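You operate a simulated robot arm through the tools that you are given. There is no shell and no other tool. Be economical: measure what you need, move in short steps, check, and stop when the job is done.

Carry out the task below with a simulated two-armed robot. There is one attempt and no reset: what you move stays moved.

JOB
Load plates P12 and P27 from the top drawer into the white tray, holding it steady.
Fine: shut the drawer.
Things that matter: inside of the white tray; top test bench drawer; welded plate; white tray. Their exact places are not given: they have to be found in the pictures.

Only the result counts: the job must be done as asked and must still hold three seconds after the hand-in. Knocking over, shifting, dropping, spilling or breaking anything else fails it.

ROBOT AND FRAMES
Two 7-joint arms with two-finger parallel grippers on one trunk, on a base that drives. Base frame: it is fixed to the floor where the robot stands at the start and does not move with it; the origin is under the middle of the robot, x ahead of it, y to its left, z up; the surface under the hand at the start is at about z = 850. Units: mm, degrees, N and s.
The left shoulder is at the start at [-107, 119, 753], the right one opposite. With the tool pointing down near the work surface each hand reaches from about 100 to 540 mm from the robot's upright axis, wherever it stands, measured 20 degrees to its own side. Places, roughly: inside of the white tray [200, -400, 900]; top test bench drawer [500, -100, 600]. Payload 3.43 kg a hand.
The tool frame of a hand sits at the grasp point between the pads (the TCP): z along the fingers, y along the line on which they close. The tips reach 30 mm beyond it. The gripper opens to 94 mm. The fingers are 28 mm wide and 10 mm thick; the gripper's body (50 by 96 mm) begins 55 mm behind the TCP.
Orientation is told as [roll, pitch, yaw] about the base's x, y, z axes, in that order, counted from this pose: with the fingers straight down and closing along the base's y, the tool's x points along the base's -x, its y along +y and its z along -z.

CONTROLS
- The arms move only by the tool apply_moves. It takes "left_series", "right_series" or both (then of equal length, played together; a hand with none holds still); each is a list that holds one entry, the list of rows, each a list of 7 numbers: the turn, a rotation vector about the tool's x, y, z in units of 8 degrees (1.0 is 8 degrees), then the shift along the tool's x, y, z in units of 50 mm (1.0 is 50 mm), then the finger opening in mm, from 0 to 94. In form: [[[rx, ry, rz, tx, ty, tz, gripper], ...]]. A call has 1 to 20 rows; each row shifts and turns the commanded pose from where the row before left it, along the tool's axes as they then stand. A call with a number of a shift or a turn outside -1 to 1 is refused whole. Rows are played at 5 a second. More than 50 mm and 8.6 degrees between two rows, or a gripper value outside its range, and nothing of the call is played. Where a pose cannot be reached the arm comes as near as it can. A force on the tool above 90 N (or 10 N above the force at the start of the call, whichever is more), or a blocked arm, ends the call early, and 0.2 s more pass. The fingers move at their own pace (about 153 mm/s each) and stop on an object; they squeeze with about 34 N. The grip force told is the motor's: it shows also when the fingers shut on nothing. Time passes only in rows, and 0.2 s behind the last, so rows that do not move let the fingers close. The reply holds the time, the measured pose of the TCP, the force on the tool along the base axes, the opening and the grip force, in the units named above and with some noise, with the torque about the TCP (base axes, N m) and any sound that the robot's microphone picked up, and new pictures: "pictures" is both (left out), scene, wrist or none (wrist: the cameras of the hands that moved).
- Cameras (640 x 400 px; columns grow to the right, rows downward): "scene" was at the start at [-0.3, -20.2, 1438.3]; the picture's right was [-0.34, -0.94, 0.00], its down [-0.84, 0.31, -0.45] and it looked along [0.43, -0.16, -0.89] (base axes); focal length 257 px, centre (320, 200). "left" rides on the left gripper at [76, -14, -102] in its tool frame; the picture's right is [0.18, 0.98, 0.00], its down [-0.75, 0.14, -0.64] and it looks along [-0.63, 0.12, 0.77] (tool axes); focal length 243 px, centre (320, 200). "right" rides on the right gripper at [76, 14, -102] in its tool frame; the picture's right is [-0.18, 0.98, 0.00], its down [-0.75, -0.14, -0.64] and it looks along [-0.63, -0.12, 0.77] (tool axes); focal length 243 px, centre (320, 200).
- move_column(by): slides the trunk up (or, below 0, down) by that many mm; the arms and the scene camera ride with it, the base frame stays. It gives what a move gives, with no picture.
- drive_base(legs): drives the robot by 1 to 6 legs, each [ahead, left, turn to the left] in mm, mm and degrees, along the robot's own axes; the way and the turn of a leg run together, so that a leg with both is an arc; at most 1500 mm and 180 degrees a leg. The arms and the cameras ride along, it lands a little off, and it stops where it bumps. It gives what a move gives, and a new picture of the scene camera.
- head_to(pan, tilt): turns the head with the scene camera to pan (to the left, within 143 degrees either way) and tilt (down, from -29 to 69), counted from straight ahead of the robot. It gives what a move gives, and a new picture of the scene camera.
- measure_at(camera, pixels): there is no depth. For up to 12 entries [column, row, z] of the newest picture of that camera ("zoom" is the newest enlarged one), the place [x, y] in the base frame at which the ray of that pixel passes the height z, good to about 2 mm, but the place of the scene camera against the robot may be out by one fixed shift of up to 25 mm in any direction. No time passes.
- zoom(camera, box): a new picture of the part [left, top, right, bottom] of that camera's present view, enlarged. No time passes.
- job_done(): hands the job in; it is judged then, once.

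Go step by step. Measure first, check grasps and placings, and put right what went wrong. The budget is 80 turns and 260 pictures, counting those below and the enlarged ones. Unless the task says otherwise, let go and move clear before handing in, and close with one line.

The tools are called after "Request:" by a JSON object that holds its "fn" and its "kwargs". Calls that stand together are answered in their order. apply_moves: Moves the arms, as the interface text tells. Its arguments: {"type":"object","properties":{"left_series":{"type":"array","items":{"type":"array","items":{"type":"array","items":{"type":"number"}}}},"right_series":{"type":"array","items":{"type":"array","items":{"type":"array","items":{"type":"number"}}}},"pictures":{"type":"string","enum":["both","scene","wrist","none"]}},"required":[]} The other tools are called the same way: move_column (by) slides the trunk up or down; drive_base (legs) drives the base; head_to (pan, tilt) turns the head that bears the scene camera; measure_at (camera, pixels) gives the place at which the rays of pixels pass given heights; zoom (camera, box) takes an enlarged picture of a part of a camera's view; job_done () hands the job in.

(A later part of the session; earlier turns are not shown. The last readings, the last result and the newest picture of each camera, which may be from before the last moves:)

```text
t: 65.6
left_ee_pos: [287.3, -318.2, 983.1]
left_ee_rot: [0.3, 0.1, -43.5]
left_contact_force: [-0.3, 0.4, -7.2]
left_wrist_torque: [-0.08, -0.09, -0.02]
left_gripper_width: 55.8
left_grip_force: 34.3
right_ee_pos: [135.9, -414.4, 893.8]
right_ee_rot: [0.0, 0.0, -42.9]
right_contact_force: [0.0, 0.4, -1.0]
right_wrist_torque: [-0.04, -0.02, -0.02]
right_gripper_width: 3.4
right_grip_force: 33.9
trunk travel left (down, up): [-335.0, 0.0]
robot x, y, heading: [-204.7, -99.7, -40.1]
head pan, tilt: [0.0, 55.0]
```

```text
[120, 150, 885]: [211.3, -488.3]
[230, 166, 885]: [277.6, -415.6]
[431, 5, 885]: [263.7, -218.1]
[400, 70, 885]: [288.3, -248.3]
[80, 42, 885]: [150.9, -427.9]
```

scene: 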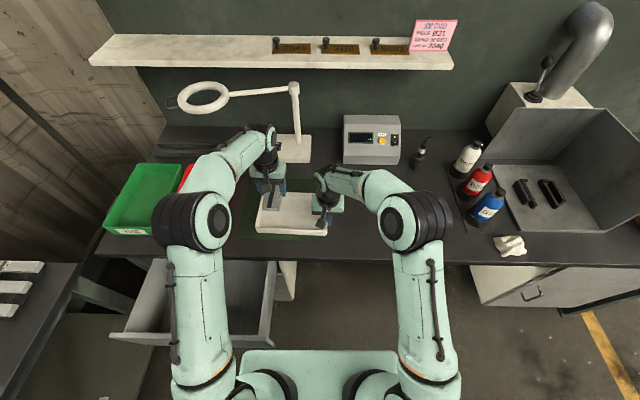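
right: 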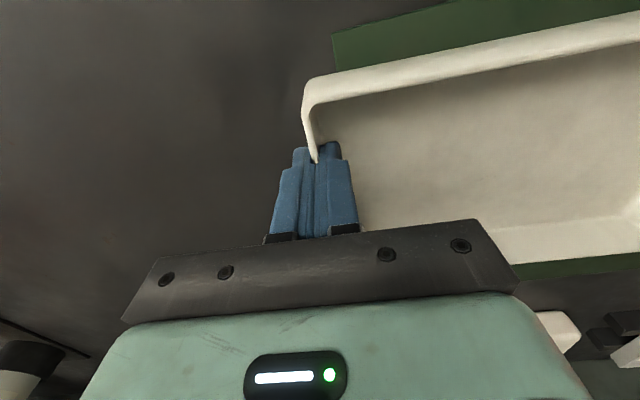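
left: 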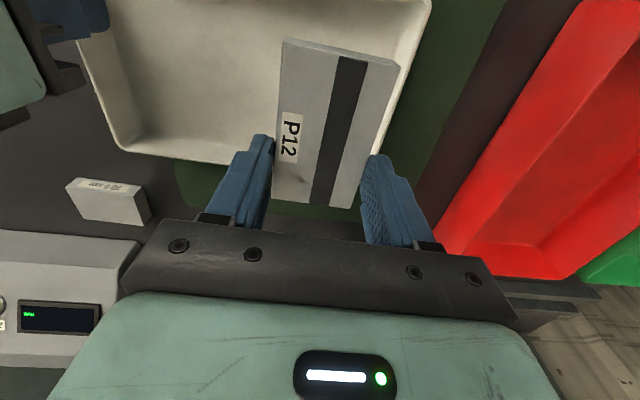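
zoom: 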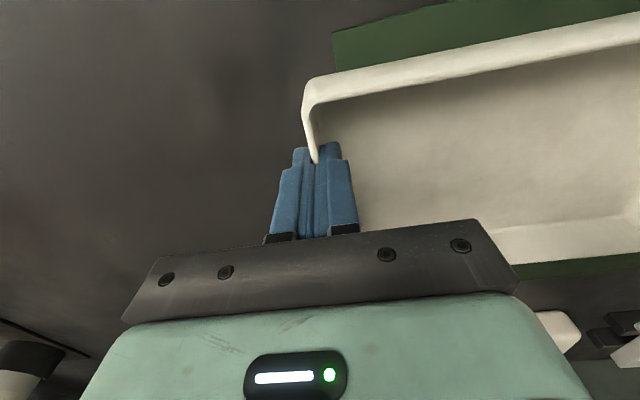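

P12 sits at u about 176, v about 76 inside the tray with good margins. I'll lower it to just above the tray floor.

Request:
{"fn": "apply_moves", "kwargs": {"left_series": [[[0, 0, 0, 0, 0, 0.8, 0], [0, 0, 0, 0, 0, 0.7, 0], [0, 0, 0, 0, 0, 0.2, 0]]], "pictures": "wrist"}}

Request:
{"fn": "apply_moves", "kwargs": {"left_series": [[[0, 0, 0, 0, 0, 0.08, 0], [0, 0, 0, 0, 0, 0, 0]]], "pictures": "none"}}

Request:
{"fn": "apply_moves", "kwargs": {"left_series": [[[0, 0, 0, 0, 0, 0.06, 0], [0, 0, 0, 0, 0, 0, 0]]], "pictures": "none"}}

```text
t: 66.4
left_ee_pos: [288.6, -317.8, 898.3]
left_ee_rot: [0.4, -0.1, -43.6]
left_contact_force: [0.6, 0.9, -5.7]
left_wrist_torque: [-0.06, -0.08, 0.0]
left_gripper_width: 55.5
left_grip_force: 34.1
right_ee_pos: [135.6, -415.7, 892.8]
right_ee_rot: [-0.1, 0.0, -43.1]
right_contact_force: [0.0, -0.2, 0.1]
right_wrist_torque: [0.05, 0.04, 0.0]
right_gripper_width: 3.7
right_grip_force: 33.8
trunk travel left (down, up): [-335.0, 0.0]
robot x, y, heading: [-205.5, -101.8, -39.9]
head pan, tilt: [0.0, 55.0]
```

left: 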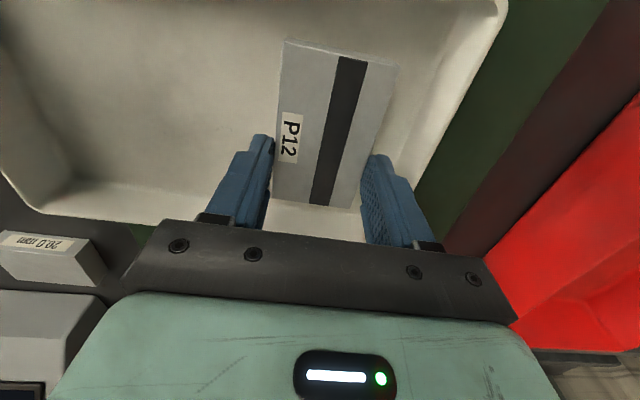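

```text
t: 67.0
left_ee_pos: [288.6, -317.9, 896.6]
left_ee_rot: [0.2, 0.1, -43.7]
left_contact_force: [0.4, 0.3, -5.8]
left_wrist_torque: [-0.09, -0.06, -0.01]
left_gripper_width: 55.8
left_grip_force: 33.7
right_ee_pos: [136.3, -414.7, 892.9]
right_ee_rot: [0.1, 0.0, -43.0]
right_contact_force: [0.1, 0.4, 0.4]
right_wrist_torque: [0.04, 0.02, -0.02]
right_gripper_width: 3.3
right_grip_force: 34.3
trunk travel left (down, up): [-335.0, 0.0]
robot x, y, heading: [-202.6, -102.9, -39.7]
head pan, tilt: [0.0, 55.0]
```

```text
t: 67.6
left_ee_pos: [287.5, -317.6, 893.9]
left_ee_rot: [0.3, 0.0, -43.5]
left_contact_force: [-3.3, 4.1, 14.9]
left_wrist_torque: [0.52, 0.84, -0.24]
left_gripper_width: 55.9
left_grip_force: 33.9
right_ee_pos: [135.8, -413.8, 893.1]
right_ee_rot: [0.0, -0.1, -43.1]
right_contact_force: [3.9, -0.7, -5.9]
right_wrist_torque: [0.16, 0.16, -0.19]
right_gripper_width: 3.2
right_grip_force: 33.9
trunk travel left (down, up): [-335.0, 0.0]
robot x, y, heading: [-200.1, -104.4, -40.0]
head pan, tilt: [0.0, 55.0]
```

Contact is felt (15 N up). I'll release and lift straight up, moving clear over the open bench edge.

Request:
{"fn": "apply_moves", "kwargs": {"left_series": [[[0, 0, 0, 0, 0, -0.04, 64], [0, 0, 0, 0, 0, 0, 68], [0, 0, 0, 0, 0, -0.4, 68], [0, 0, 0, 0, 0, -0.8, 68], [0, 0, 0, 0, 0, -0.9, 68], [0, 0, 0, 0, 0, -0.9, 68]]], "pictures": "both"}}

```text
t: 69.0
left_ee_pos: [288.7, -318.8, 1045.8]
left_ee_rot: [0.3, 0.1, -43.7]
left_contact_force: [0.4, 0.6, 0.2]
left_wrist_torque: [0.0, 0.02, -0.02]
left_gripper_width: 68.0
left_grip_force: 0.0
right_ee_pos: [135.7, -414.5, 893.1]
right_ee_rot: [0.1, -0.1, -43.0]
right_contact_force: [-1.9, -0.8, 0.1]
right_wrist_torque: [-0.09, -0.1, -0.07]
right_gripper_width: 3.6
right_grip_force: 34.1
trunk travel left (down, up): [-335.0, 0.0]
robot x, y, heading: [-204.4, -103.2, -39.9]
head pan, tilt: [0.0, 55.0]
```

scene: 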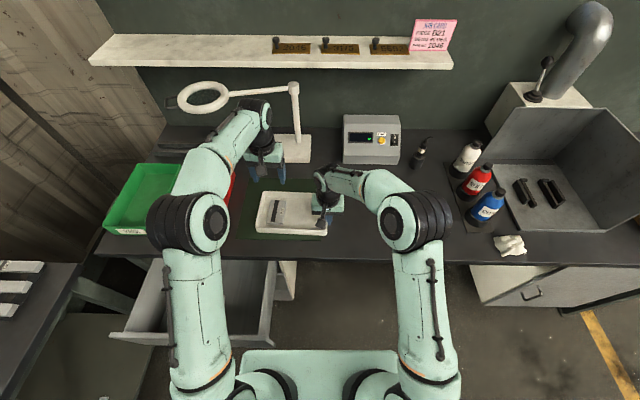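
left: 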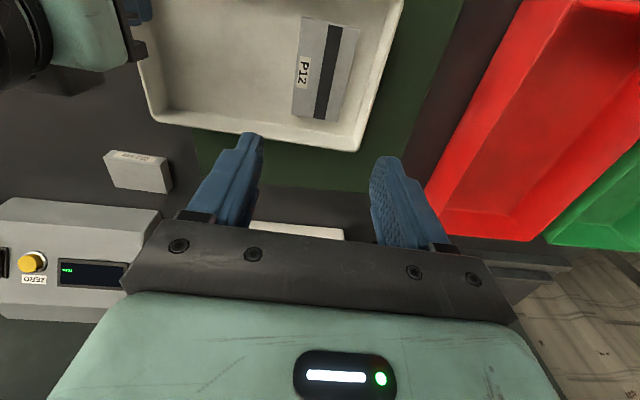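

P12 lies flat in the tray. The tray stays held by the right hand. I'll swing the left hand back and left over P27 (about (311,135)) at height.

Request:
{"fn": "apply_moves", "kwargs": {"left_series": [[[0, 0, 0, 0.85, 0, 0, 76], [0, 0, 0, 0.85, 0, 0, 76], [0, 0, 0, 0.85, 0, 0, 76], [0, 0, 0, 0.85, 0, 0, 76], [0, 0, 0, 0.85, 0, 0, 76], [0, 0, 0, 0.85, 0, 0, 76], [0, 0, 0, 0.068, 0.86, 0, 76], [0, 0, 0, 0.068, 0.86, 0, 76], [0, 0, 0, 0.068, 0.86, 0, 76], [0, 0, 0, 0.068, 0.86, 0, 76], [0, 0, 0, 0.068, 0.86, 0, 76]]], "pictures": "both"}}

```text
t: 71.4
left_ee_pos: [237.2, 23.3, 1044.3]
left_ee_rot: [0.3, 0.0, -43.7]
left_contact_force: [-0.2, -0.7, 0.5]
left_wrist_torque: [-0.02, 0.0, 0.01]
left_gripper_width: 76.1
left_grip_force: 0.2
right_ee_pos: [135.4, -414.5, 894.3]
right_ee_rot: [0.0, 0.0, -43.0]
right_contact_force: [-0.5, -0.4, -0.7]
right_wrist_torque: [-0.02, 0.09, -0.09]
right_gripper_width: 3.5
right_grip_force: 33.5
trunk travel left (down, up): [-335.0, 0.0]
robot x, y, heading: [-203.5, -100.9, -39.8]
head pan, tilt: [0.0, 55.0]
```

scene: 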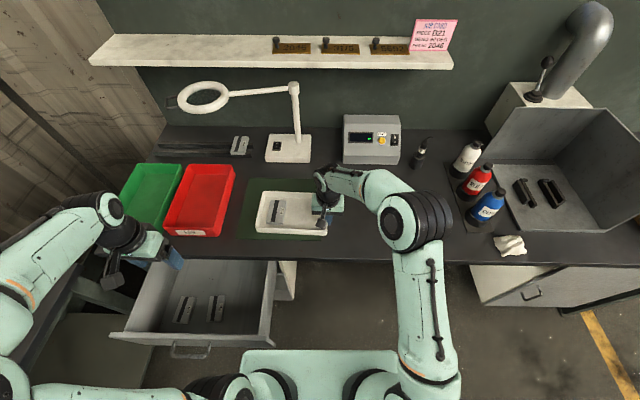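
left: 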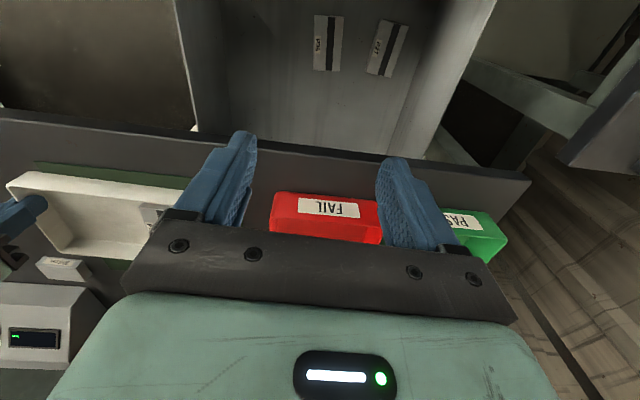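

Request:
{"fn": "head_to", "kwargs": {"pan": 65, "tilt": 50}}

Request:
{"fn": "measure_at", "kwargs": {"camera": "left", "pixels": [[383, 20, 583], [409, 27, 583], [389, 78, 583], [366, 71, 583]]}}

```text
t: 72.7
left_ee_pos: [235.4, 25.1, 1044.0]
left_ee_rot: [0.3, 0.0, -43.6]
left_contact_force: [-0.2, 0.0, 0.4]
left_wrist_torque: [0.02, -0.01, -0.03]
left_gripper_width: 76.2
left_grip_force: 0.0
right_ee_pos: [135.0, -414.7, 892.8]
right_ee_rot: [0.1, 0.0, -43.0]
right_contact_force: [-0.5, 0.8, -0.5]
right_wrist_torque: [-0.07, 0.0, -0.03]
right_gripper_width: 3.2
right_grip_force: 33.7
trunk travel left (down, up): [-335.0, 0.0]
robot x, y, heading: [-203.7, -102.0, -39.9]
head pan, tilt: [65.0, 50.0]
```

scene: 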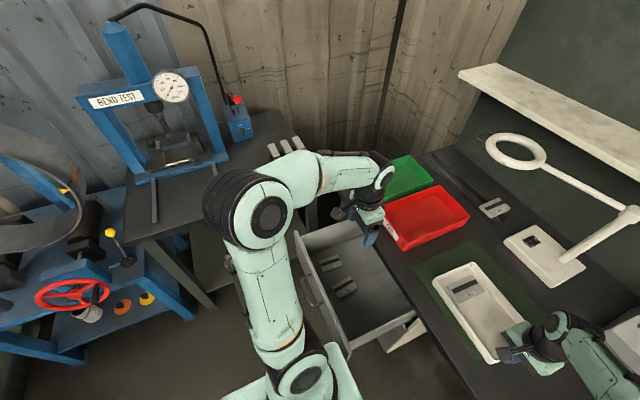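

```text
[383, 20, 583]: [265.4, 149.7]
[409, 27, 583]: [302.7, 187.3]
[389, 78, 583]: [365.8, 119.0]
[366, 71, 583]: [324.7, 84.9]
```

P27's centre is (315,135). I'll move over it and descend halfway, watching the arm.

Request:
{"fn": "apply_moves", "kwargs": {"left_series": [[[0, 0, 0, 0.03, 0.895, 0, 76], [0, 0, 0, 0.03, 0.895, 0, 76], [0, 0, 0, 0.03, 0.895, 0, 76], [0, 0, 0, 0, 0, 0.9, 76], [0, 0, 0, 0, 0, 0.9, 76], [0, 0, 0, 0, 0, 0.9, 76], [0, 0, 0, 0, 0, 0.9, 76]]], "pictures": "both"}}

```text
t: 74.3
left_ee_pos: [328.2, 128.6, 867.0]
left_ee_rot: [0.4, 0.0, -43.6]
left_contact_force: [0.3, 0.5, 0.3]
left_wrist_torque: [0.01, 0.0, 0.01]
left_gripper_width: 76.1
left_grip_force: 0.1
right_ee_pos: [135.6, -414.7, 893.7]
right_ee_rot: [0.0, 0.0, -43.0]
right_contact_force: [0.6, -0.7, -1.2]
right_wrist_torque: [0.02, 0.11, -0.06]
right_gripper_width: 3.8
right_grip_force: 33.7
trunk travel left (down, up): [-335.0, 0.0]
robot x, y, heading: [-200.6, -100.8, -39.8]
head pan, tilt: [65.0, 50.0]
```

scene: 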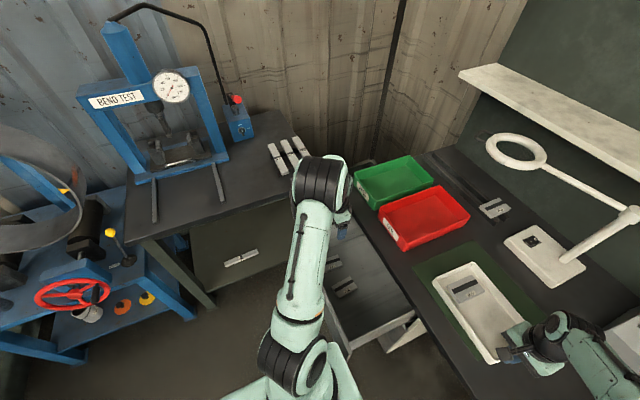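
left: 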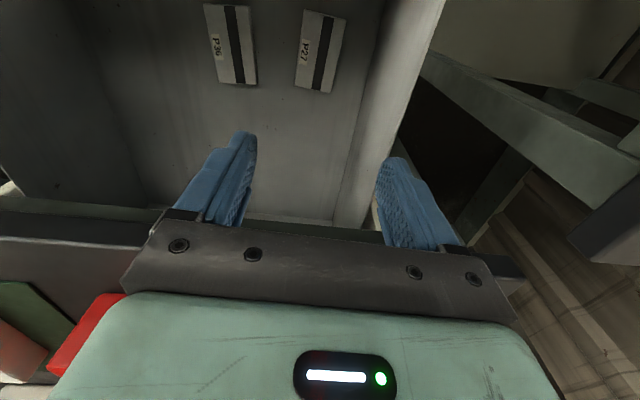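

Request:
{"fn": "measure_at", "kwargs": {"camera": "scene", "pixels": [[293, 190, 1000], [293, 190, 900], [320, 160, 1000], [320, 160, 900], [285, 200, 830], [310, 150, 830]]}}

Request:
{"fn": "measure_at", "kwargs": {"camera": "left", "pixels": [[303, 10, 583], [346, 18, 583], [331, 93, 583], [295, 87, 583], [440, 10, 800], [345, 225, 800]]}}

```text
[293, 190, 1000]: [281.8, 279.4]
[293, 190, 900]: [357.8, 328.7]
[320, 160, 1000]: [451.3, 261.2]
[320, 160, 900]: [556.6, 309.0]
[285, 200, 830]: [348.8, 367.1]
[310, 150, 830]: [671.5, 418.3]
```

```text
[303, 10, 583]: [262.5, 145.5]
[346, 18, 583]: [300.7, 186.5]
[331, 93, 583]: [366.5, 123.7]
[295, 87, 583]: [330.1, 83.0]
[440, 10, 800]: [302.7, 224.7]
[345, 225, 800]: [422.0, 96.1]
```

Request:
{"fn": "measure_at", "kwargs": {"camera": "left", "pixels": [[383, 10, 572], [357, 120, 572], [335, 218, 572], [440, 10, 720], [440, 10, 680], [400, 120, 720], [400, 120, 680]]}}

Request:
{"fn": "zoom", "kwargs": {"camera": "left", "box": [180, 0, 480, 190]}}

```text
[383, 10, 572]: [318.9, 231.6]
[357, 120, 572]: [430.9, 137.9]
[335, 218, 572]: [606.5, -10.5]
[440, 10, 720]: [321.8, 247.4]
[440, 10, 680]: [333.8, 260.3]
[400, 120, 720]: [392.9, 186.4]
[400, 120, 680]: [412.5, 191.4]
```

```text
2.11 times, centred on (330, 95) of left
```

zoom: 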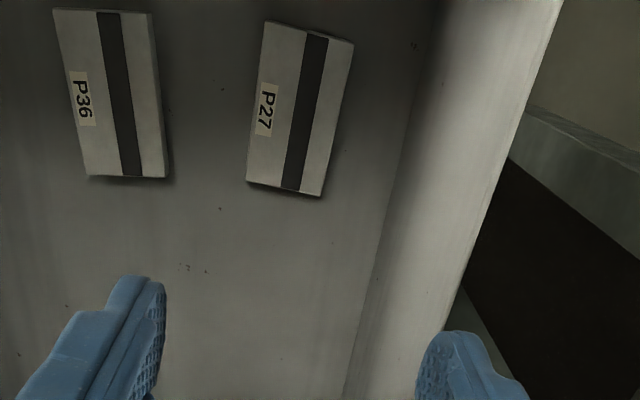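

The drawer's left wall is at l about 382, so there is 28 mm of clearance. I'll descend to just above P27.

Request:
{"fn": "apply_moves", "kwargs": {"left_series": [[[0, 0, 0, 0, -0.09, 0.86, 76], [0, 0, 0, 0, 0, 0.86, 76], [0, 0, 0, 0, 0, 0.86, 76], [0, 0, 0, 0, 0, 0.86, 76], [0, 0, 0, 0, 0, 0.86, 76]]], "pictures": "both"}}

```text
t: 75.5
left_ee_pos: [326.0, 125.6, 649.5]
left_ee_rot: [0.2, 0.0, -43.7]
left_contact_force: [0.1, 0.0, -0.3]
left_wrist_torque: [0.01, 0.04, -0.02]
left_gripper_width: 75.9
left_grip_force: 0.1
right_ee_pos: [135.1, -413.9, 893.7]
right_ee_rot: [0.0, 0.0, -43.1]
right_contact_force: [-0.3, -0.7, -2.0]
right_wrist_torque: [0.05, 0.14, -0.09]
right_gripper_width: 3.6
right_grip_force: 34.4
trunk travel left (down, up): [-335.0, 0.0]
robot x, y, heading: [-200.4, -103.1, -39.9]
head pan, tilt: [65.0, 50.0]
```

scene: 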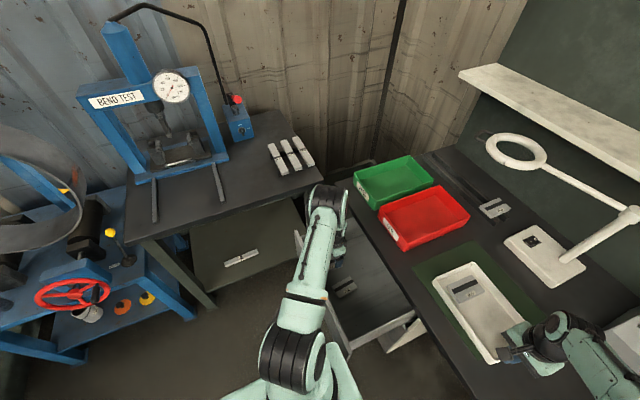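
left: 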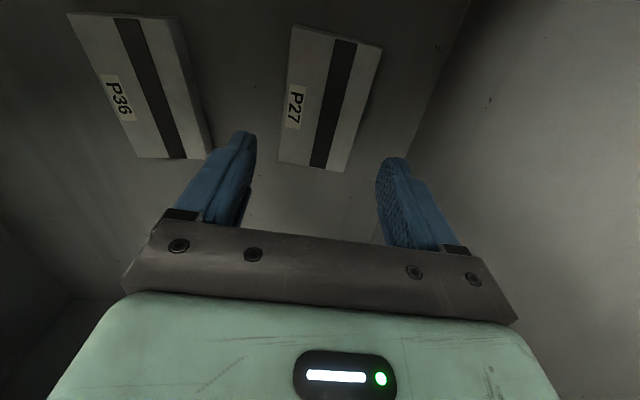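

Request:
{"fn": "measure_at", "kwargs": {"camera": "left", "pixels": [[293, 25, 583], [381, 45, 583], [345, 172, 583], [279, 162, 583], [212, 152, 572], [182, 20, 572], [210, 150, 583]]}}

```text
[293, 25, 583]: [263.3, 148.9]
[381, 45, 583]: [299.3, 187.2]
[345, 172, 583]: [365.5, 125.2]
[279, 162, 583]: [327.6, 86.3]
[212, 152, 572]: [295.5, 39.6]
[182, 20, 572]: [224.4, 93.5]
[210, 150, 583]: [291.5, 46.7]
```

P27's centre is (314,137), well centred, and P36 is clear by about 35 mm. I'll descend to 605 and close.

Request:
{"fn": "apply_moves", "kwargs": {"left_series": [[[0, 0, 0, 0, 0, 0.4, 76], [0, 0, 0, 0, 0, 0.4, 76], [0, 0, 0, 0, 0, 0.1, 76], [0, 0, 0, 0, 0, 0, 76], [0, 0, 0, 0, 0, 0, 0], [0, 0, 0, 0, 0, 0, 0], [0, 0, 0, 0, 0, 0, 0]]], "pictures": "wrist"}}

```text
t: 77.1
left_ee_pos: [327.0, 125.3, 606.8]
left_ee_rot: [0.3, -0.1, -43.5]
left_contact_force: [1.5, 0.0, -0.5]
left_wrist_torque: [0.06, -0.18, -0.05]
left_gripper_width: 55.5
left_grip_force: 33.6
right_ee_pos: [134.9, -415.8, 893.9]
right_ee_rot: [0.0, 0.0, -43.1]
right_contact_force: [-1.1, 0.1, 0.6]
right_wrist_torque: [-0.1, -0.04, -0.02]
right_gripper_width: 3.7
right_grip_force: 33.8
trunk travel left (down, up): [-335.0, 0.0]
robot x, y, heading: [-204.8, -104.8, -39.8]
head pan, tilt: [65.0, 50.0]
```

left: 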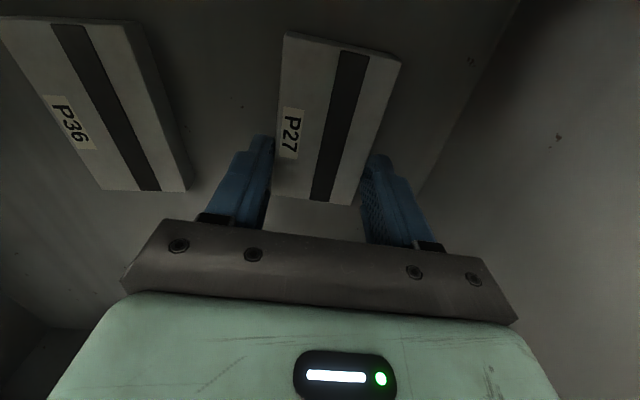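

P27 is gripped (55.5 mm). I'll lift it to z about 1040.

Request:
{"fn": "apply_moves", "kwargs": {"left_series": [[[0, 0, 0, 0, 0, -0.3, 0], [0, 0, 0, 0, 0, -0.6, 0], [0, 0, 0, 0, 0, -0.9, 0], [0, 0, 0, 0, 0, -0.9, 0], [0, 0, 0, 0, 0, -0.9, 0], [0, 0, 0, 0, 0, -0.9, 0], [0, 0, 0, 0, 0, -0.9, 0], [0, 0, 0, 0, 0, -0.9, 0], [0, 0, 0, 0, 0, -0.9, 0], [0, 0, 0, 0, 0, -0.9, 0], [0, 0, 0, 0, 0, -0.6, 0]]], "pictures": "both"}}

```text
t: 79.5
left_ee_pos: [322.9, 122.5, 1041.3]
left_ee_rot: [0.3, 0.0, -43.6]
left_contact_force: [0.8, -0.9, -6.3]
left_wrist_torque: [-0.05, -0.08, 0.0]
left_gripper_width: 55.7
left_grip_force: 34.2
right_ee_pos: [134.5, -414.2, 893.7]
right_ee_rot: [0.0, 0.1, -43.0]
right_contact_force: [-1.6, -1.2, 0.9]
right_wrist_torque: [-0.11, -0.06, -0.08]
right_gripper_width: 3.4
right_grip_force: 34.2
trunk travel left (down, up): [-335.0, 0.0]
robot x, y, heading: [-203.4, -105.3, -39.9]
head pan, tilt: [65.0, 50.0]
```

scene: 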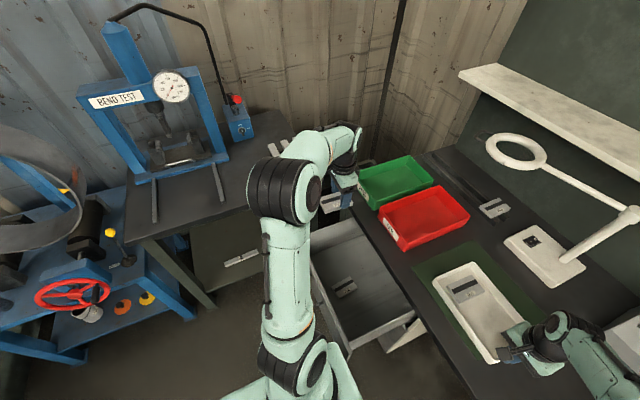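
left: 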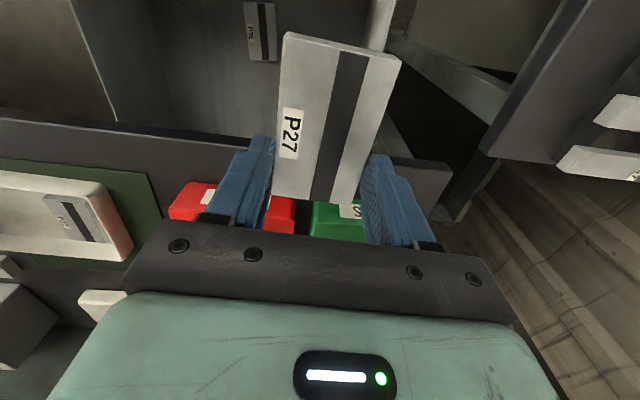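

P27 is held level. I'll carry it back along the same route and over the tray, coming in a little left of the final spot to stay clear of the right hand.

Request:
{"fn": "apply_moves", "kwargs": {"left_series": [[[0, 0, 0, 0, -0.9, 0, 0], [0, 0, 0, 0, -0.9, 0, 0], [0, 0, 0, 0, -0.9, 0, 0], [0, 0, 0, 0, -0.9, 0, 0], [0, 0, 0, 0, -0.9, 0, 0], [0, 0, 0, 0, -0.9, 0, 0], [0, 0, 0, 0, -0.4, 0, 0], [0, 0, 0, -0.814, -0.283, 0, 0], [0, 0, 0, -0.814, -0.283, 0, 0], [0, 0, 0, -0.814, -0.283, 0, 0], [0, 0, 0, -0.814, -0.283, 0, 0], [0, 0, 0, -0.814, -0.283, 0, 0], [0, 0, 0, -0.814, -0.283, 0, 0], [0, 0, 0, -0.814, -0.283, 0, 0]]], "pictures": "wrist"}}

Request:
{"fn": "head_to", "kwargs": {"pan": 0, "tilt": 58}}

```text
t: 82.5
left_ee_pos: [260.3, -357.1, 1038.6]
left_ee_rot: [0.4, 0.2, -43.6]
left_contact_force: [0.7, 0.1, -6.4]
left_wrist_torque: [-0.01, -0.04, -0.03]
left_gripper_width: 55.7
left_grip_force: 34.1
right_ee_pos: [136.8, -414.9, 893.0]
right_ee_rot: [0.2, -0.1, -43.0]
right_contact_force: [0.0, -2.1, 1.0]
right_wrist_torque: [0.31, 0.31, 0.0]
right_gripper_width: 3.7
right_grip_force: 33.9
trunk travel left (down, up): [-335.0, 0.0]
robot x, y, heading: [-203.4, -101.2, -39.7]
head pan, tilt: [65.0, 50.0]
```

left: 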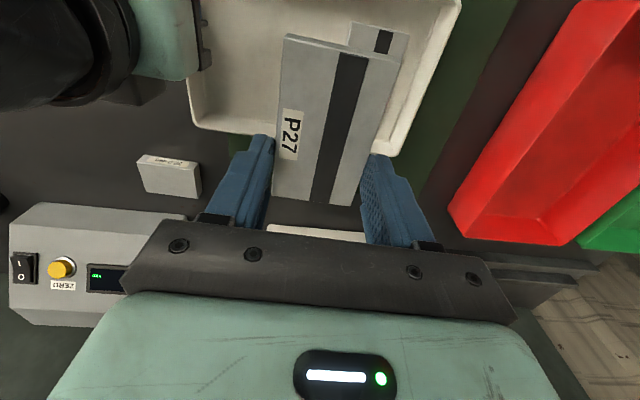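

```text
t: 83.9
left_ee_pos: [260.9, -353.9, 1040.5]
left_ee_rot: [0.2, -0.1, -43.7]
left_contact_force: [0.7, 0.2, -5.8]
left_wrist_torque: [-0.06, -0.1, 0.05]
left_gripper_width: 55.7
left_grip_force: 33.8
right_ee_pos: [136.1, -414.7, 893.8]
right_ee_rot: [0.0, 0.0, -43.0]
right_contact_force: [-0.8, -0.1, 0.6]
right_wrist_torque: [0.0, -0.01, -0.05]
right_gripper_width: 3.7
right_grip_force: 34.1
trunk travel left (down, up): [-335.0, 0.0]
robot x, y, heading: [-204.2, -100.4, -39.9]
head pan, tilt: [0.0, 58.0]
```

scene: 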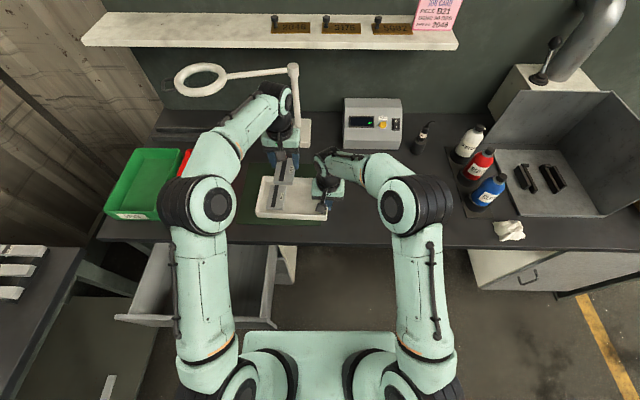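

Request:
{"fn": "measure_at", "kwargs": {"camera": "left", "pixels": [[352, 22, 866], [408, 33, 866], [385, 150, 885], [200, 128, 885]]}}

```text
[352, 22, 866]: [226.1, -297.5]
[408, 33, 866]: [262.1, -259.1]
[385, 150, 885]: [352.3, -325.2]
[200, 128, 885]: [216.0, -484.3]
```

P12's near corner is at u 150, as expected. I'll shift 30 mm right and lower P27 to just above the tray floor.

Request:
{"fn": "apply_moves", "kwargs": {"left_series": [[[0, 0, 0, 0, -0.6, 0, 0], [0, 0, 0, 0, 0, 0.8, 0], [0, 0, 0, 0, 0, 0.8, 0]]], "pictures": "both"}}

```text
t: 84.7
left_ee_pos: [241.1, -374.7, 957.6]
left_ee_rot: [0.4, -0.1, -43.6]
left_contact_force: [-1.1, -0.1, -5.9]
left_wrist_torque: [-0.08, -0.05, -0.06]
left_gripper_width: 55.6
left_grip_force: 33.9
right_ee_pos: [135.3, -414.2, 894.7]
right_ee_rot: [0.0, 0.0, -42.9]
right_contact_force: [-0.8, -0.1, 0.8]
right_wrist_torque: [0.04, 0.07, 0.01]
right_gripper_width: 3.4
right_grip_force: 34.2
trunk travel left (down, up): [-335.0, 0.0]
robot x, y, heading: [-203.2, -99.5, -39.8]
head pan, tilt: [0.0, 58.0]
```

scene: 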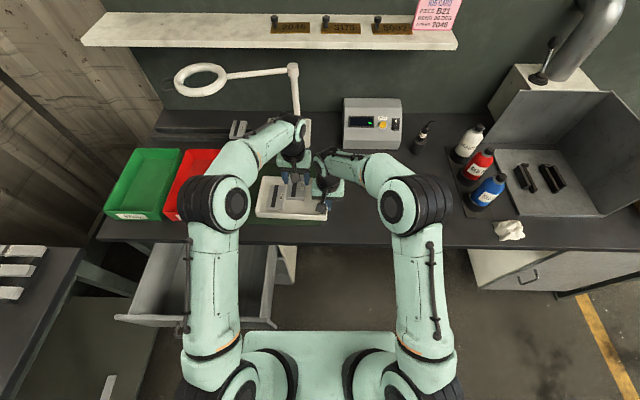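
left: 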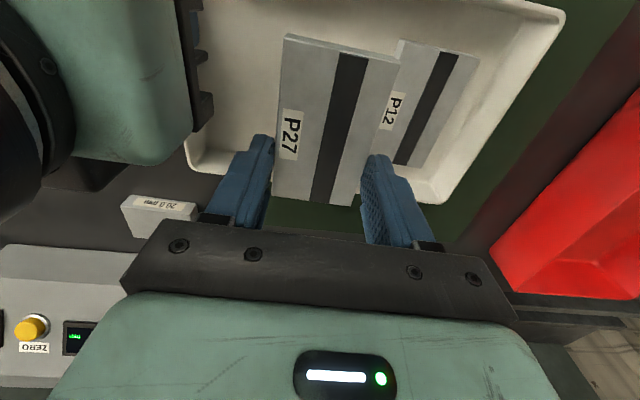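

Clearances are tight but positive. I'll nudge 4 mm farther from the right hand's body and continue down in small steps.

Request:
{"fn": "apply_moves", "kwargs": {"left_series": [[[0, 0, 0, -0.1, 0, 0.3, 0], [0, 0, 0, 0, 0, 0.4, 0], [0, 0, 0, 0, 0, 0.4, 0], [0, 0, 0, 0, 0, 0, 0]]], "pictures": "wrist"}}

Request:
{"fn": "apply_moves", "kwargs": {"left_series": [[[0, 0, 0, 0, 0, 0.1, 0], [0, 0, 0, 0, 0, 0, 0]]], "pictures": "none"}}

```text
t: 85.7
left_ee_pos: [246.1, -378.3, 901.4]
left_ee_rot: [0.3, -0.1, -43.6]
left_contact_force: [0.4, 0.0, -6.1]
left_wrist_torque: [-0.08, -0.06, 0.0]
left_gripper_width: 55.8
left_grip_force: 34.2
right_ee_pos: [136.0, -415.7, 893.2]
right_ee_rot: [0.0, 0.1, -43.1]
right_contact_force: [-1.7, -0.9, 1.3]
right_wrist_torque: [-0.01, 0.04, -0.04]
right_gripper_width: 3.5
right_grip_force: 34.1
trunk travel left (down, up): [-335.0, 0.0]
robot x, y, heading: [-203.0, -104.5, -39.8]
head pan, tilt: [0.0, 58.0]
```

left: 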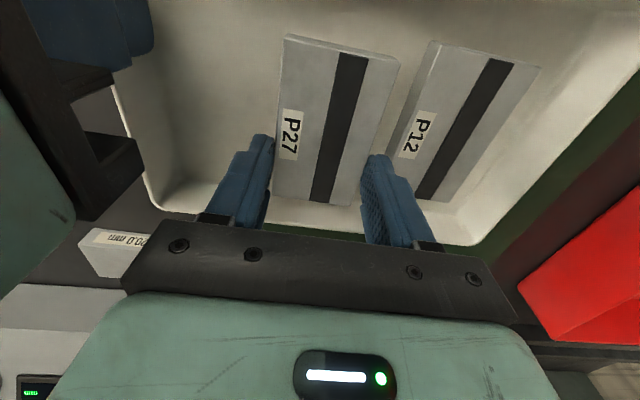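

```text
t: 86.3
left_ee_pos: [245.3, -379.2, 897.8]
left_ee_rot: [0.3, 0.0, -43.6]
left_contact_force: [-0.1, -0.9, -7.0]
left_wrist_torque: [-0.06, -0.06, 0.03]
left_gripper_width: 55.8
left_grip_force: 34.2
right_ee_pos: [134.4, -414.1, 893.4]
right_ee_rot: [-0.1, 0.0, -42.9]
right_contact_force: [-1.7, -0.7, 0.9]
right_wrist_torque: [0.02, 0.11, -0.03]
right_gripper_width: 3.6
right_grip_force: 33.9
trunk travel left (down, up): [-335.0, 0.0]
robot x, y, heading: [-201.7, -105.9, -39.8]
head pan, tilt: [0.0, 58.0]
```

Request:
{"fn": "apply_moves", "kwargs": {"left_series": [[[0, 0, 0, 0, 0, 0.08, 0], [0, 0, 0, 0, 0, 0, 0]]], "pictures": "none"}}

Request:
{"fn": "apply_moves", "kwargs": {"left_series": [[[0, 0, 0, 0, 0, 0.04, 0], [0, 0, 0, 0, 0, 0, 0]]], "pictures": "none"}}

```text
t: 86.9
left_ee_pos: [246.1, -380.5, 895.2]
left_ee_rot: [0.3, 0.1, -43.6]
left_contact_force: [0.1, 1.2, -1.8]
left_wrist_torque: [0.09, -0.06, 0.05]
left_gripper_width: 55.8
left_grip_force: 34.1
right_ee_pos: [135.6, -414.5, 893.0]
right_ee_rot: [0.0, 0.1, -43.0]
right_contact_force: [0.2, -1.2, -0.3]
right_wrist_torque: [0.09, 0.16, 0.0]
right_gripper_width: 3.5
right_grip_force: 33.9
trunk travel left (down, up): [-335.0, 0.0]
robot x, y, heading: [-202.5, -99.9, -40.0]
head pan, tilt: [0.0, 58.0]
```

```text
t: 87.5
left_ee_pos: [245.4, -379.5, 895.1]
left_ee_rot: [0.3, -0.1, -43.5]
left_contact_force: [-4.0, 6.6, 19.1]
left_wrist_torque: [0.79, 0.58, -0.18]
left_gripper_width: 55.9
left_grip_force: 34.0
right_ee_pos: [135.2, -414.2, 894.4]
right_ee_rot: [0.0, -0.1, -43.0]
right_contact_force: [6.3, -5.0, -6.3]
right_wrist_torque: [0.56, 0.54, -0.03]
right_gripper_width: 3.5
right_grip_force: 33.7
trunk travel left (down, up): [-335.0, 0.0]
robot x, y, heading: [-202.4, -96.7, -39.8]
head pan, tilt: [0.0, 58.0]
```

P27 rests on the tray floor (19 N). I'll release with a small opening, lift, then withdraw.

Request:
{"fn": "apply_moves", "kwargs": {"left_series": [[[0, 0, 0, 0, 0, -0.05, 62], [0, 0, 0, 0, 0, 0, 63], [0, 0, 0, 0, 0, -0.4, 63], [0, 0, 0, 0, 0, -0.8, 63], [0, 0, 0, 0, 0.3, -0.8, 63], [0, 0, 0, 0, 0.5, -0.7, 63]]], "pictures": "both"}}

```text
t: 88.9
left_ee_pos: [271.4, -351.1, 1032.3]
left_ee_rot: [0.3, 0.1, -43.6]
left_contact_force: [-0.7, 0.1, 0.6]
left_wrist_torque: [0.02, 0.03, -0.02]
left_gripper_width: 62.9
left_grip_force: 0.2
right_ee_pos: [136.0, -414.8, 894.2]
right_ee_rot: [0.0, 0.0, -43.0]
right_contact_force: [-0.3, -0.3, -0.2]
right_wrist_torque: [-0.19, -0.1, -0.14]
right_gripper_width: 3.4
right_grip_force: 34.4
trunk travel left (down, up): [-335.0, 0.0]
robot x, y, heading: [-201.8, -102.1, -39.6]
head pan, tilt: [0.0, 58.0]
```

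scene: 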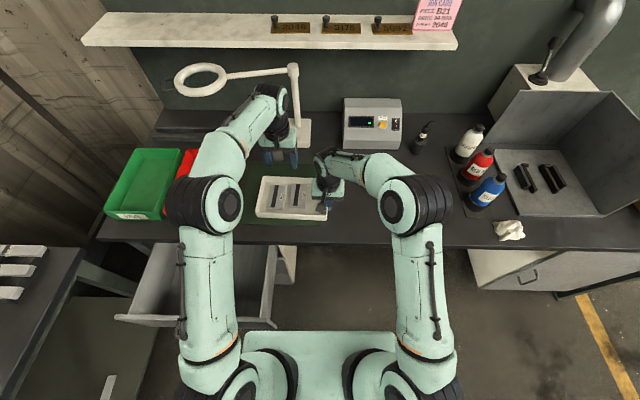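
left: 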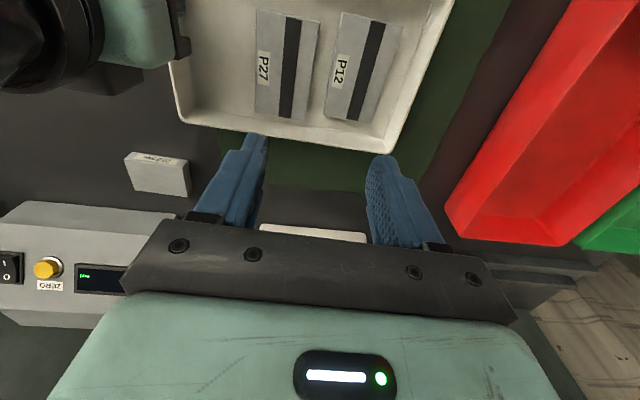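

Both plates lie flat in the tray. I'll withdraw the left hand, then open the right fingers, lift off the tray wall and retract.

Request:
{"fn": "apply_moves", "kwargs": {"left_series": [[[0, 0, 0, 0.85, 0.2, 0, 63], [0, 0, 0, 0.85, 0.2, 0, 63], [0, 0, 0, 0.85, 0.2, 0, 63], [0, 0, 0, 0.85, 0.2, 0, 63], [0, 0, 0, 0.85, 0.2, 0, 63], [0, 0, 0, 0.85, 0.2, 0, 0], [0, 0, 0, 0, 0, 0, 0], [0, 0, 0, 0, 0, 0, 0], [0, 0, 0, 0, 0, 0, 0], [0, 0, 0, 0, 0, 0, 0], [0, 0, 0, 0, 0, 0, 0], [0, 0, 0, 0, 0, 0, 0], [0, 0, 0, 0, 0, 0, 0]]], "right_series": [[[0, 0, 0, 0, 0, 0, 0], [0, 0, 0, 0, 0, 0, 0], [0, 0, 0, 0, 0, 0, 0], [0, 0, 0, 0, 0, 0, 0], [0, 0, 0, 0, 0, 0, 10], [0, 0, 0, 0, 0, 0, 24], [0, 0, 0, 0, 0, -0.3, 24], [0, 0, 0, 0, 0, -0.8, 24], [0, 0, 0, 0, 0, -0.9, 24], [0, 0, 0, 0, 0, -0.9, 24], [0, 0, 0, 0.7, -0.5, -0.3, 24], [0, 0, 0, 0.7, -0.5, 0, 24], [0, 0, 0, 0.7, -0.5, 0, 24]]], "pictures": "both"}}

```text
t: 91.7
left_ee_pos: [129.9, -131.3, 1029.8]
left_ee_rot: [0.3, 0.0, -43.5]
left_contact_force: [-0.6, 0.0, 0.4]
left_wrist_torque: [0.0, 0.0, 0.0]
left_gripper_width: 0.0
left_grip_force: 33.0
right_ee_pos: [4.3, -396.5, 1052.7]
right_ee_rot: [0.1, 0.0, -42.9]
right_contact_force: [-0.2, 0.1, -1.3]
right_wrist_torque: [-0.01, 0.0, 0.0]
right_gripper_width: 23.8
right_grip_force: 0.1
trunk travel left (down, up): [-335.0, 0.0]
robot x, y, heading: [-204.4, -103.0, -39.8]
head pan, tilt: [0.0, 58.0]
```

scene: 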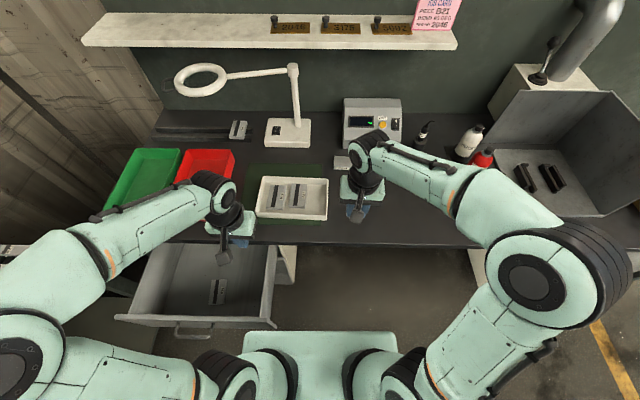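
right: 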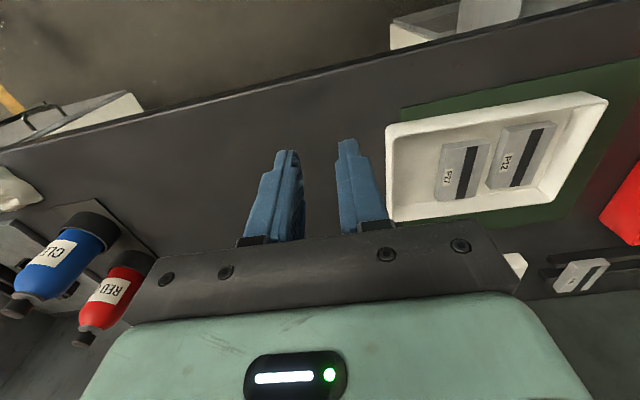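
left: 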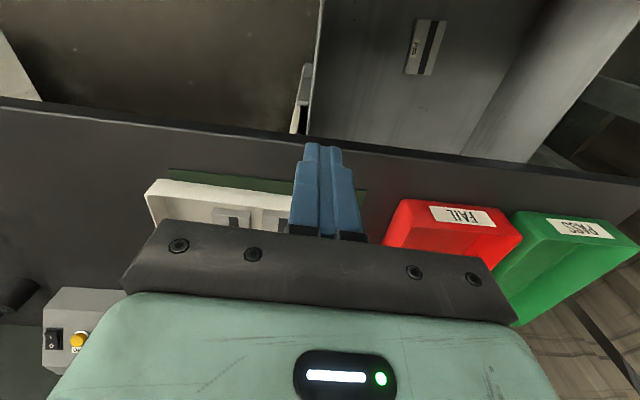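

Tray and plates look fine. I'll back the base away along the bench normal and then left, to the earlier pulling position, and turn the left hand horizontal.

Request:
{"fn": "drive_base", "kwargs": {"legs": [[-430, 0, 0], [0, 85, 0]]}}

Request:
{"fn": "apply_moves", "kwargs": {"left_series": [[[0, 0, -0.45, 0, 0.5, 0, 0], [-0.577, -0.577, 0.577, 0, 0, 0, 0], [-0.577, -0.577, 0.577, 0, 0, 0, 0], [-0.577, -0.577, 0.577, 0, 0, 0, 0], [-0.577, -0.577, 0.577, 0, 0, 0, 0], [-0.577, -0.577, 0.577, 0, 0, 0, 0], [-0.577, -0.577, 0.577, 0, 0, 0, 0], [-0.577, -0.577, 0.577, 0, 0, 0, 0], [-0.577, -0.577, 0.577, 0, 0, 0, 0], [-0.577, -0.577, 0.577, 0, 0, 0, 0], [-0.577, -0.577, 0.577, 0, 0, 0, 0], [-0.577, -0.577, 0.577, 0, 0, 0, 0], [-0.577, -0.577, 0.577, 0, 0, 0, 0], [-0.577, -0.577, 0.577, 0, 0, 0, 0], [-0.577, -0.577, 0.577, 0, 0, 0, 0], [-0.577, -0.577, 0.577, 0, 0, 0, 0]]], "pictures": "scene"}}

```text
t: 95.3
left_ee_pos: [-147.0, 209.7, 1030.1]
left_ee_rot: [0.3, 0.0, -43.7]
left_contact_force: [-0.7, 0.2, -0.4]
left_wrist_torque: [-0.03, 0.0, -0.03]
left_gripper_width: 0.0
left_grip_force: 33.1
right_ee_pos: [-272.0, -55.4, 1052.3]
right_ee_rot: [-0.1, 0.0, -43.1]
right_contact_force: [0.5, 0.0, -0.1]
right_wrist_torque: [0.01, -0.01, 0.03]
right_gripper_width: 24.1
right_grip_force: 0.1
trunk travel left (down, up): [-335.0, 0.0]
robot x, y, heading: [-479.6, 240.4, -39.9]
head pan, tilt: [0.0, 58.0]
```

scene: 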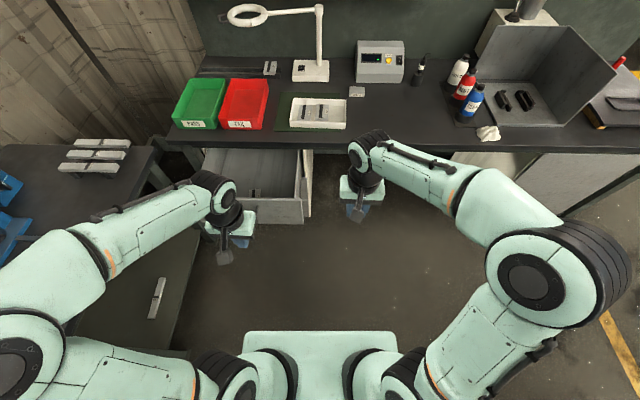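

```text
t: 98.8
left_ee_pos: [-33.2, 124.2, 1110.0]
left_ee_rot: [82.7, -6.2, -122.8]
left_contact_force: [0.5, 0.1, -0.1]
left_wrist_torque: [0.0, -0.01, -0.01]
left_gripper_width: 0.0
left_grip_force: 32.7
left hand out of reach, approached as far as the arm can: row 7, 8, 9, 10, 11, 12, 13, 14, 15, 16
right_ee_pos: [-272.6, -54.4, 1052.6]
right_ee_rot: [0.0, 0.0, -43.2]
right_contact_force: [-0.5, 0.2, -0.4]
right_wrist_torque: [-0.01, 0.02, -0.01]
right_gripper_width: 24.0
right_grip_force: 0.0
trunk travel left (down, up): [-335.0, 0.0]
robot x, y, heading: [-483.0, 240.6, -40.2]
head pan, tilt: [0.0, 58.0]
```

scene: 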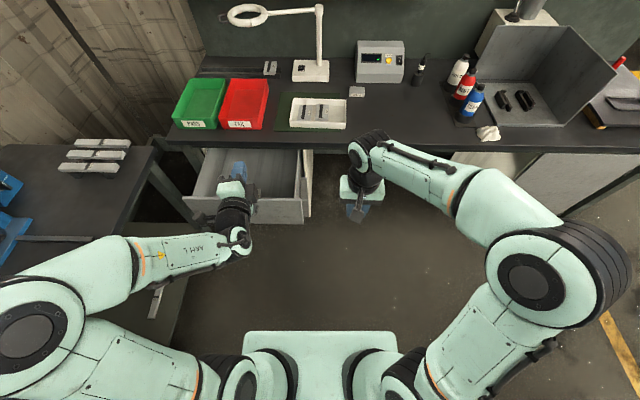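

The arm got nearly level (roll 83). Before lowering the trunk I'll check the elbow against the left bench edge.

Request:
{"fn": "measure_at", "kwargs": {"camera": "scene", "pixels": [[30, 335, 1100], [30, 335, 1000], [30, 335, 900], [150, 155, 830], [185, 330, 830], [100, 270, 1050]]}}

Request:
{"fn": "head_to", "kwargs": {"pan": 70, "tilt": 55}}

```text
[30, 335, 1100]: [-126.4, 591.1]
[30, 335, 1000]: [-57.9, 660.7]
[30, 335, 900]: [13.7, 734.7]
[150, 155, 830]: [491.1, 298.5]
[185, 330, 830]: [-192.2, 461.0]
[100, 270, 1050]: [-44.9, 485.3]
```

```text
t: 100.2
left_ee_pos: [-32.6, 123.0, 1110.6]
left_ee_rot: [82.6, -6.2, -122.8]
left_contact_force: [0.0, 0.4, -0.2]
left_wrist_torque: [-0.02, 0.01, 0.05]
left_gripper_width: 0.0
left_grip_force: 33.1
right_ee_pos: [-270.6, -55.3, 1053.4]
right_ee_rot: [-0.1, -0.1, -43.1]
right_contact_force: [0.8, -0.1, -0.3]
right_wrist_torque: [0.0, 0.01, 0.0]
right_gripper_width: 24.1
right_grip_force: 0.1
trunk travel left (down, up): [-335.0, 0.0]
robot x, y, heading: [-481.2, 237.9, -39.7]
head pan, tilt: [70.0, 55.0]
```

scene: 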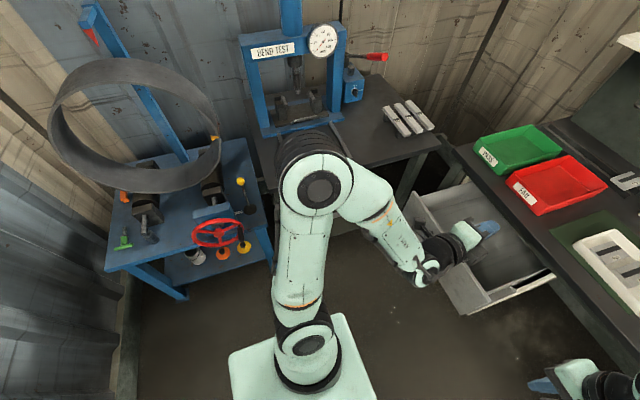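

The elbow is clear of the bench edge by a margin. I'll lower the trunk so the fist is level with the drawer front and look.

Request:
{"fn": "move_column", "kwargs": {"by": -335}}

Request:
{"fn": "head_to", "kwargs": {"pan": 25, "tilt": 45}}

Request:
{"fn": "apply_moves", "kwargs": {"left_series": [[[0, 0, 0, 0, 0, 0, 0]]], "pictures": "wrist"}}

```text
t: 103.5
left_ee_pos: [-33.3, 123.6, 776.1]
left_ee_rot: [82.7, -6.2, -122.8]
left_contact_force: [0.6, -0.3, 0.5]
left_wrist_torque: [0.02, 0.02, -0.01]
left_gripper_width: 0.0
left_grip_force: 33.0
right_ee_pos: [-271.9, -54.3, 718.8]
right_ee_rot: [0.0, 0.0, -43.2]
right_contact_force: [0.0, 0.3, 0.5]
right_wrist_torque: [0.01, 0.0, 0.0]
right_gripper_width: 24.0
right_grip_force: 0.1
trunk travel left (down, up): [0.0, 335.0]
robot x, y, heading: [-478.8, 237.9, -40.0]
head pan, tilt: [70.0, 55.0]
```

```text
t: 104.6
left_ee_pos: [-33.8, 123.7, 774.0]
left_ee_rot: [82.7, -6.3, -122.8]
left_contact_force: [0.4, -0.3, -0.5]
left_wrist_torque: [0.02, 0.0, 0.0]
left_gripper_width: 0.2
left_grip_force: 33.0
right_ee_pos: [-272.1, -54.8, 719.2]
right_ee_rot: [0.0, -0.1, -43.2]
right_contact_force: [-0.3, -0.4, -0.6]
right_wrist_torque: [0.01, 0.04, -0.01]
right_gripper_width: 23.7
right_grip_force: 0.1
trunk travel left (down, up): [0.0, 335.0]
robot x, y, heading: [-481.8, 240.7, -39.8]
head pan, tilt: [25.0, 45.0]
```

scene: 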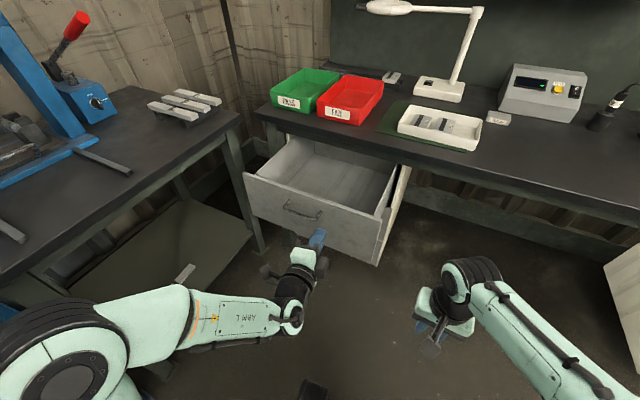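

```text
t: 105.0
left_ee_pos: [-33.2, 123.4, 775.3]
left_ee_rot: [82.6, -6.2, -122.8]
left_contact_force: [0.2, -1.1, 0.2]
left_wrist_torque: [0.04, 0.0, -0.03]
left_gripper_width: 0.0
left_grip_force: 33.0
right_ee_pos: [-271.5, -54.9, 718.6]
right_ee_rot: [0.0, 0.0, -43.1]
right_contact_force: [0.3, 0.0, -0.2]
right_wrist_torque: [-0.03, -0.03, 0.0]
right_gripper_width: 24.3
right_grip_force: 0.0
trunk travel left (down, up): [0.0, 335.0]
robot x, y, heading: [-482.0, 239.0, -40.0]
head pan, tilt: [25.0, 45.0]
```

left: 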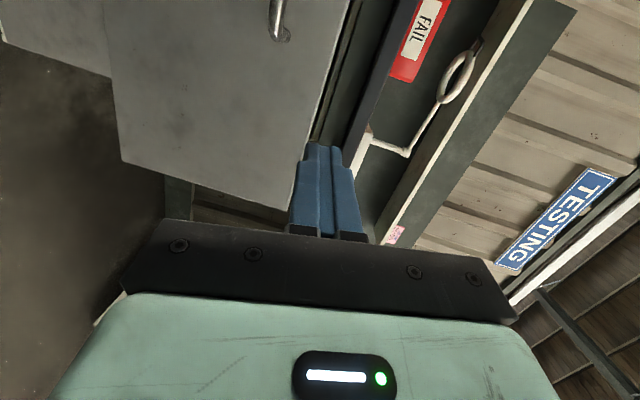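

The fist is at z 775 and the panel top looks to be about 750, so I must be lower. I'll tilt the fingers down 16 degrees more and lower to z about 700, still in front of the panel.

Request:
{"fn": "apply_moves", "kwargs": {"left_series": [[[1, 0, 0, 0, 0, 0, 0], [1, 0, 0, 0, 0, 0, 0], [0, 0, 0, 0, -0.45, 0.18, 0], [0, 0, 0, 0, -0.45, 0.18, 0], [0, 0, 0, 0, -0.45, 0.18, 0]]], "pictures": "both"}}

```text
t: 106.2
left_ee_pos: [-39.2, 120.0, 704.4]
left_ee_rot: [66.8, -6.2, -122.8]
left_contact_force: [-1.0, -0.3, -0.4]
left_wrist_torque: [-0.01, 0.01, -0.02]
left_gripper_width: 0.1
left_grip_force: 33.0
right_ee_pos: [-270.8, -55.7, 718.5]
right_ee_rot: [0.0, 0.0, -43.0]
right_contact_force: [-0.2, -1.0, 0.1]
right_wrist_torque: [0.0, -0.04, -0.03]
right_gripper_width: 23.9
right_grip_force: 0.1
trunk travel left (down, up): [0.0, 335.0]
robot x, y, heading: [-480.6, 237.2, -39.9]
head pan, tilt: [25.0, 45.0]
```

scene: 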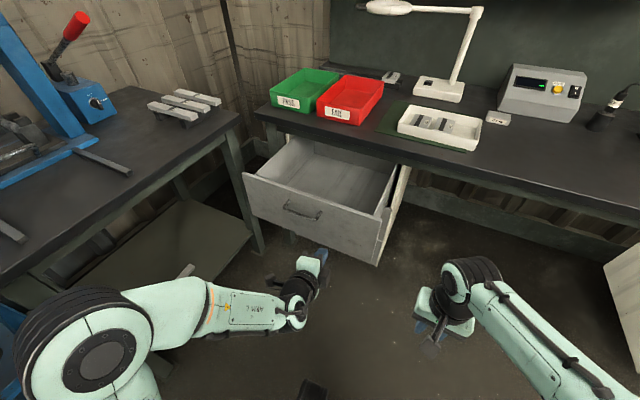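
left: 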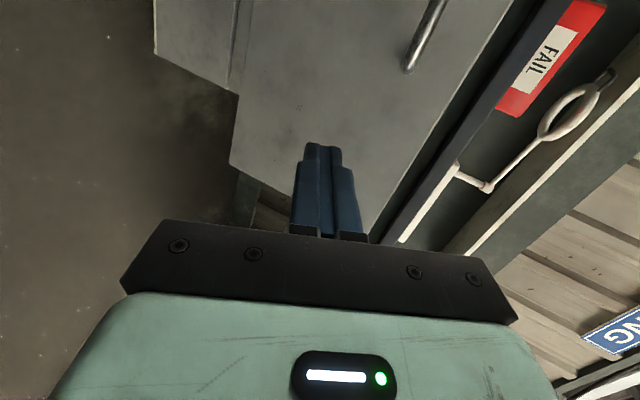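

The fist now points at the panel below and right of the handle. I'll shift it 25 mm toward the drawer's centre and drive forward in stages to push the drawer.

Request:
{"fn": "apply_moves", "kwargs": {"left_series": [[[0, 0, 0, 0.5, 0, 0, 0]]], "pictures": "none"}}

Request:
{"fn": "drive_base", "kwargs": {"legs": [[120, 0, 0]]}}

```text
t: 106.6
left_ee_pos: [-25.4, 139.6, 701.6]
left_ee_rot: [66.6, -6.2, -122.9]
left_contact_force: [0.1, -0.1, 0.6]
left_wrist_torque: [-0.02, -0.01, 0.0]
left_gripper_width: 0.0
left_grip_force: 32.7
right_ee_pos: [-271.3, -55.7, 718.0]
right_ee_rot: [0.0, 0.0, -43.1]
right_contact_force: [0.6, -0.6, -0.2]
right_wrist_torque: [-0.03, -0.03, 0.03]
right_gripper_width: 24.1
right_grip_force: 0.0
trunk travel left (down, up): [0.0, 335.0]
robot x, y, heading: [-481.4, 238.1, -39.6]
head pan, tilt: [25.0, 45.0]
```

```text
t: 107.8
left_ee_pos: [66.9, 62.7, 702.2]
left_ee_rot: [66.7, -6.3, -122.8]
left_contact_force: [0.4, 0.0, -0.3]
left_wrist_torque: [0.04, 0.0, 0.01]
left_gripper_width: 0.0
left_grip_force: 33.4
right_ee_pos: [-179.7, -132.3, 717.8]
right_ee_rot: [0.0, 0.0, -43.1]
right_contact_force: [-0.1, -0.1, -0.3]
right_wrist_torque: [0.02, -0.03, 0.0]
right_gripper_width: 24.0
right_grip_force: 0.1
trunk travel left (down, up): [0.0, 335.0]
robot x, y, heading: [-388.7, 163.7, -40.0]
head pan, tilt: [25.0, 45.0]
```

scene: 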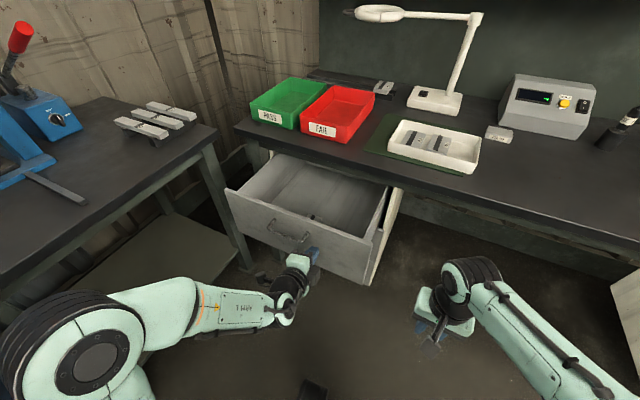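

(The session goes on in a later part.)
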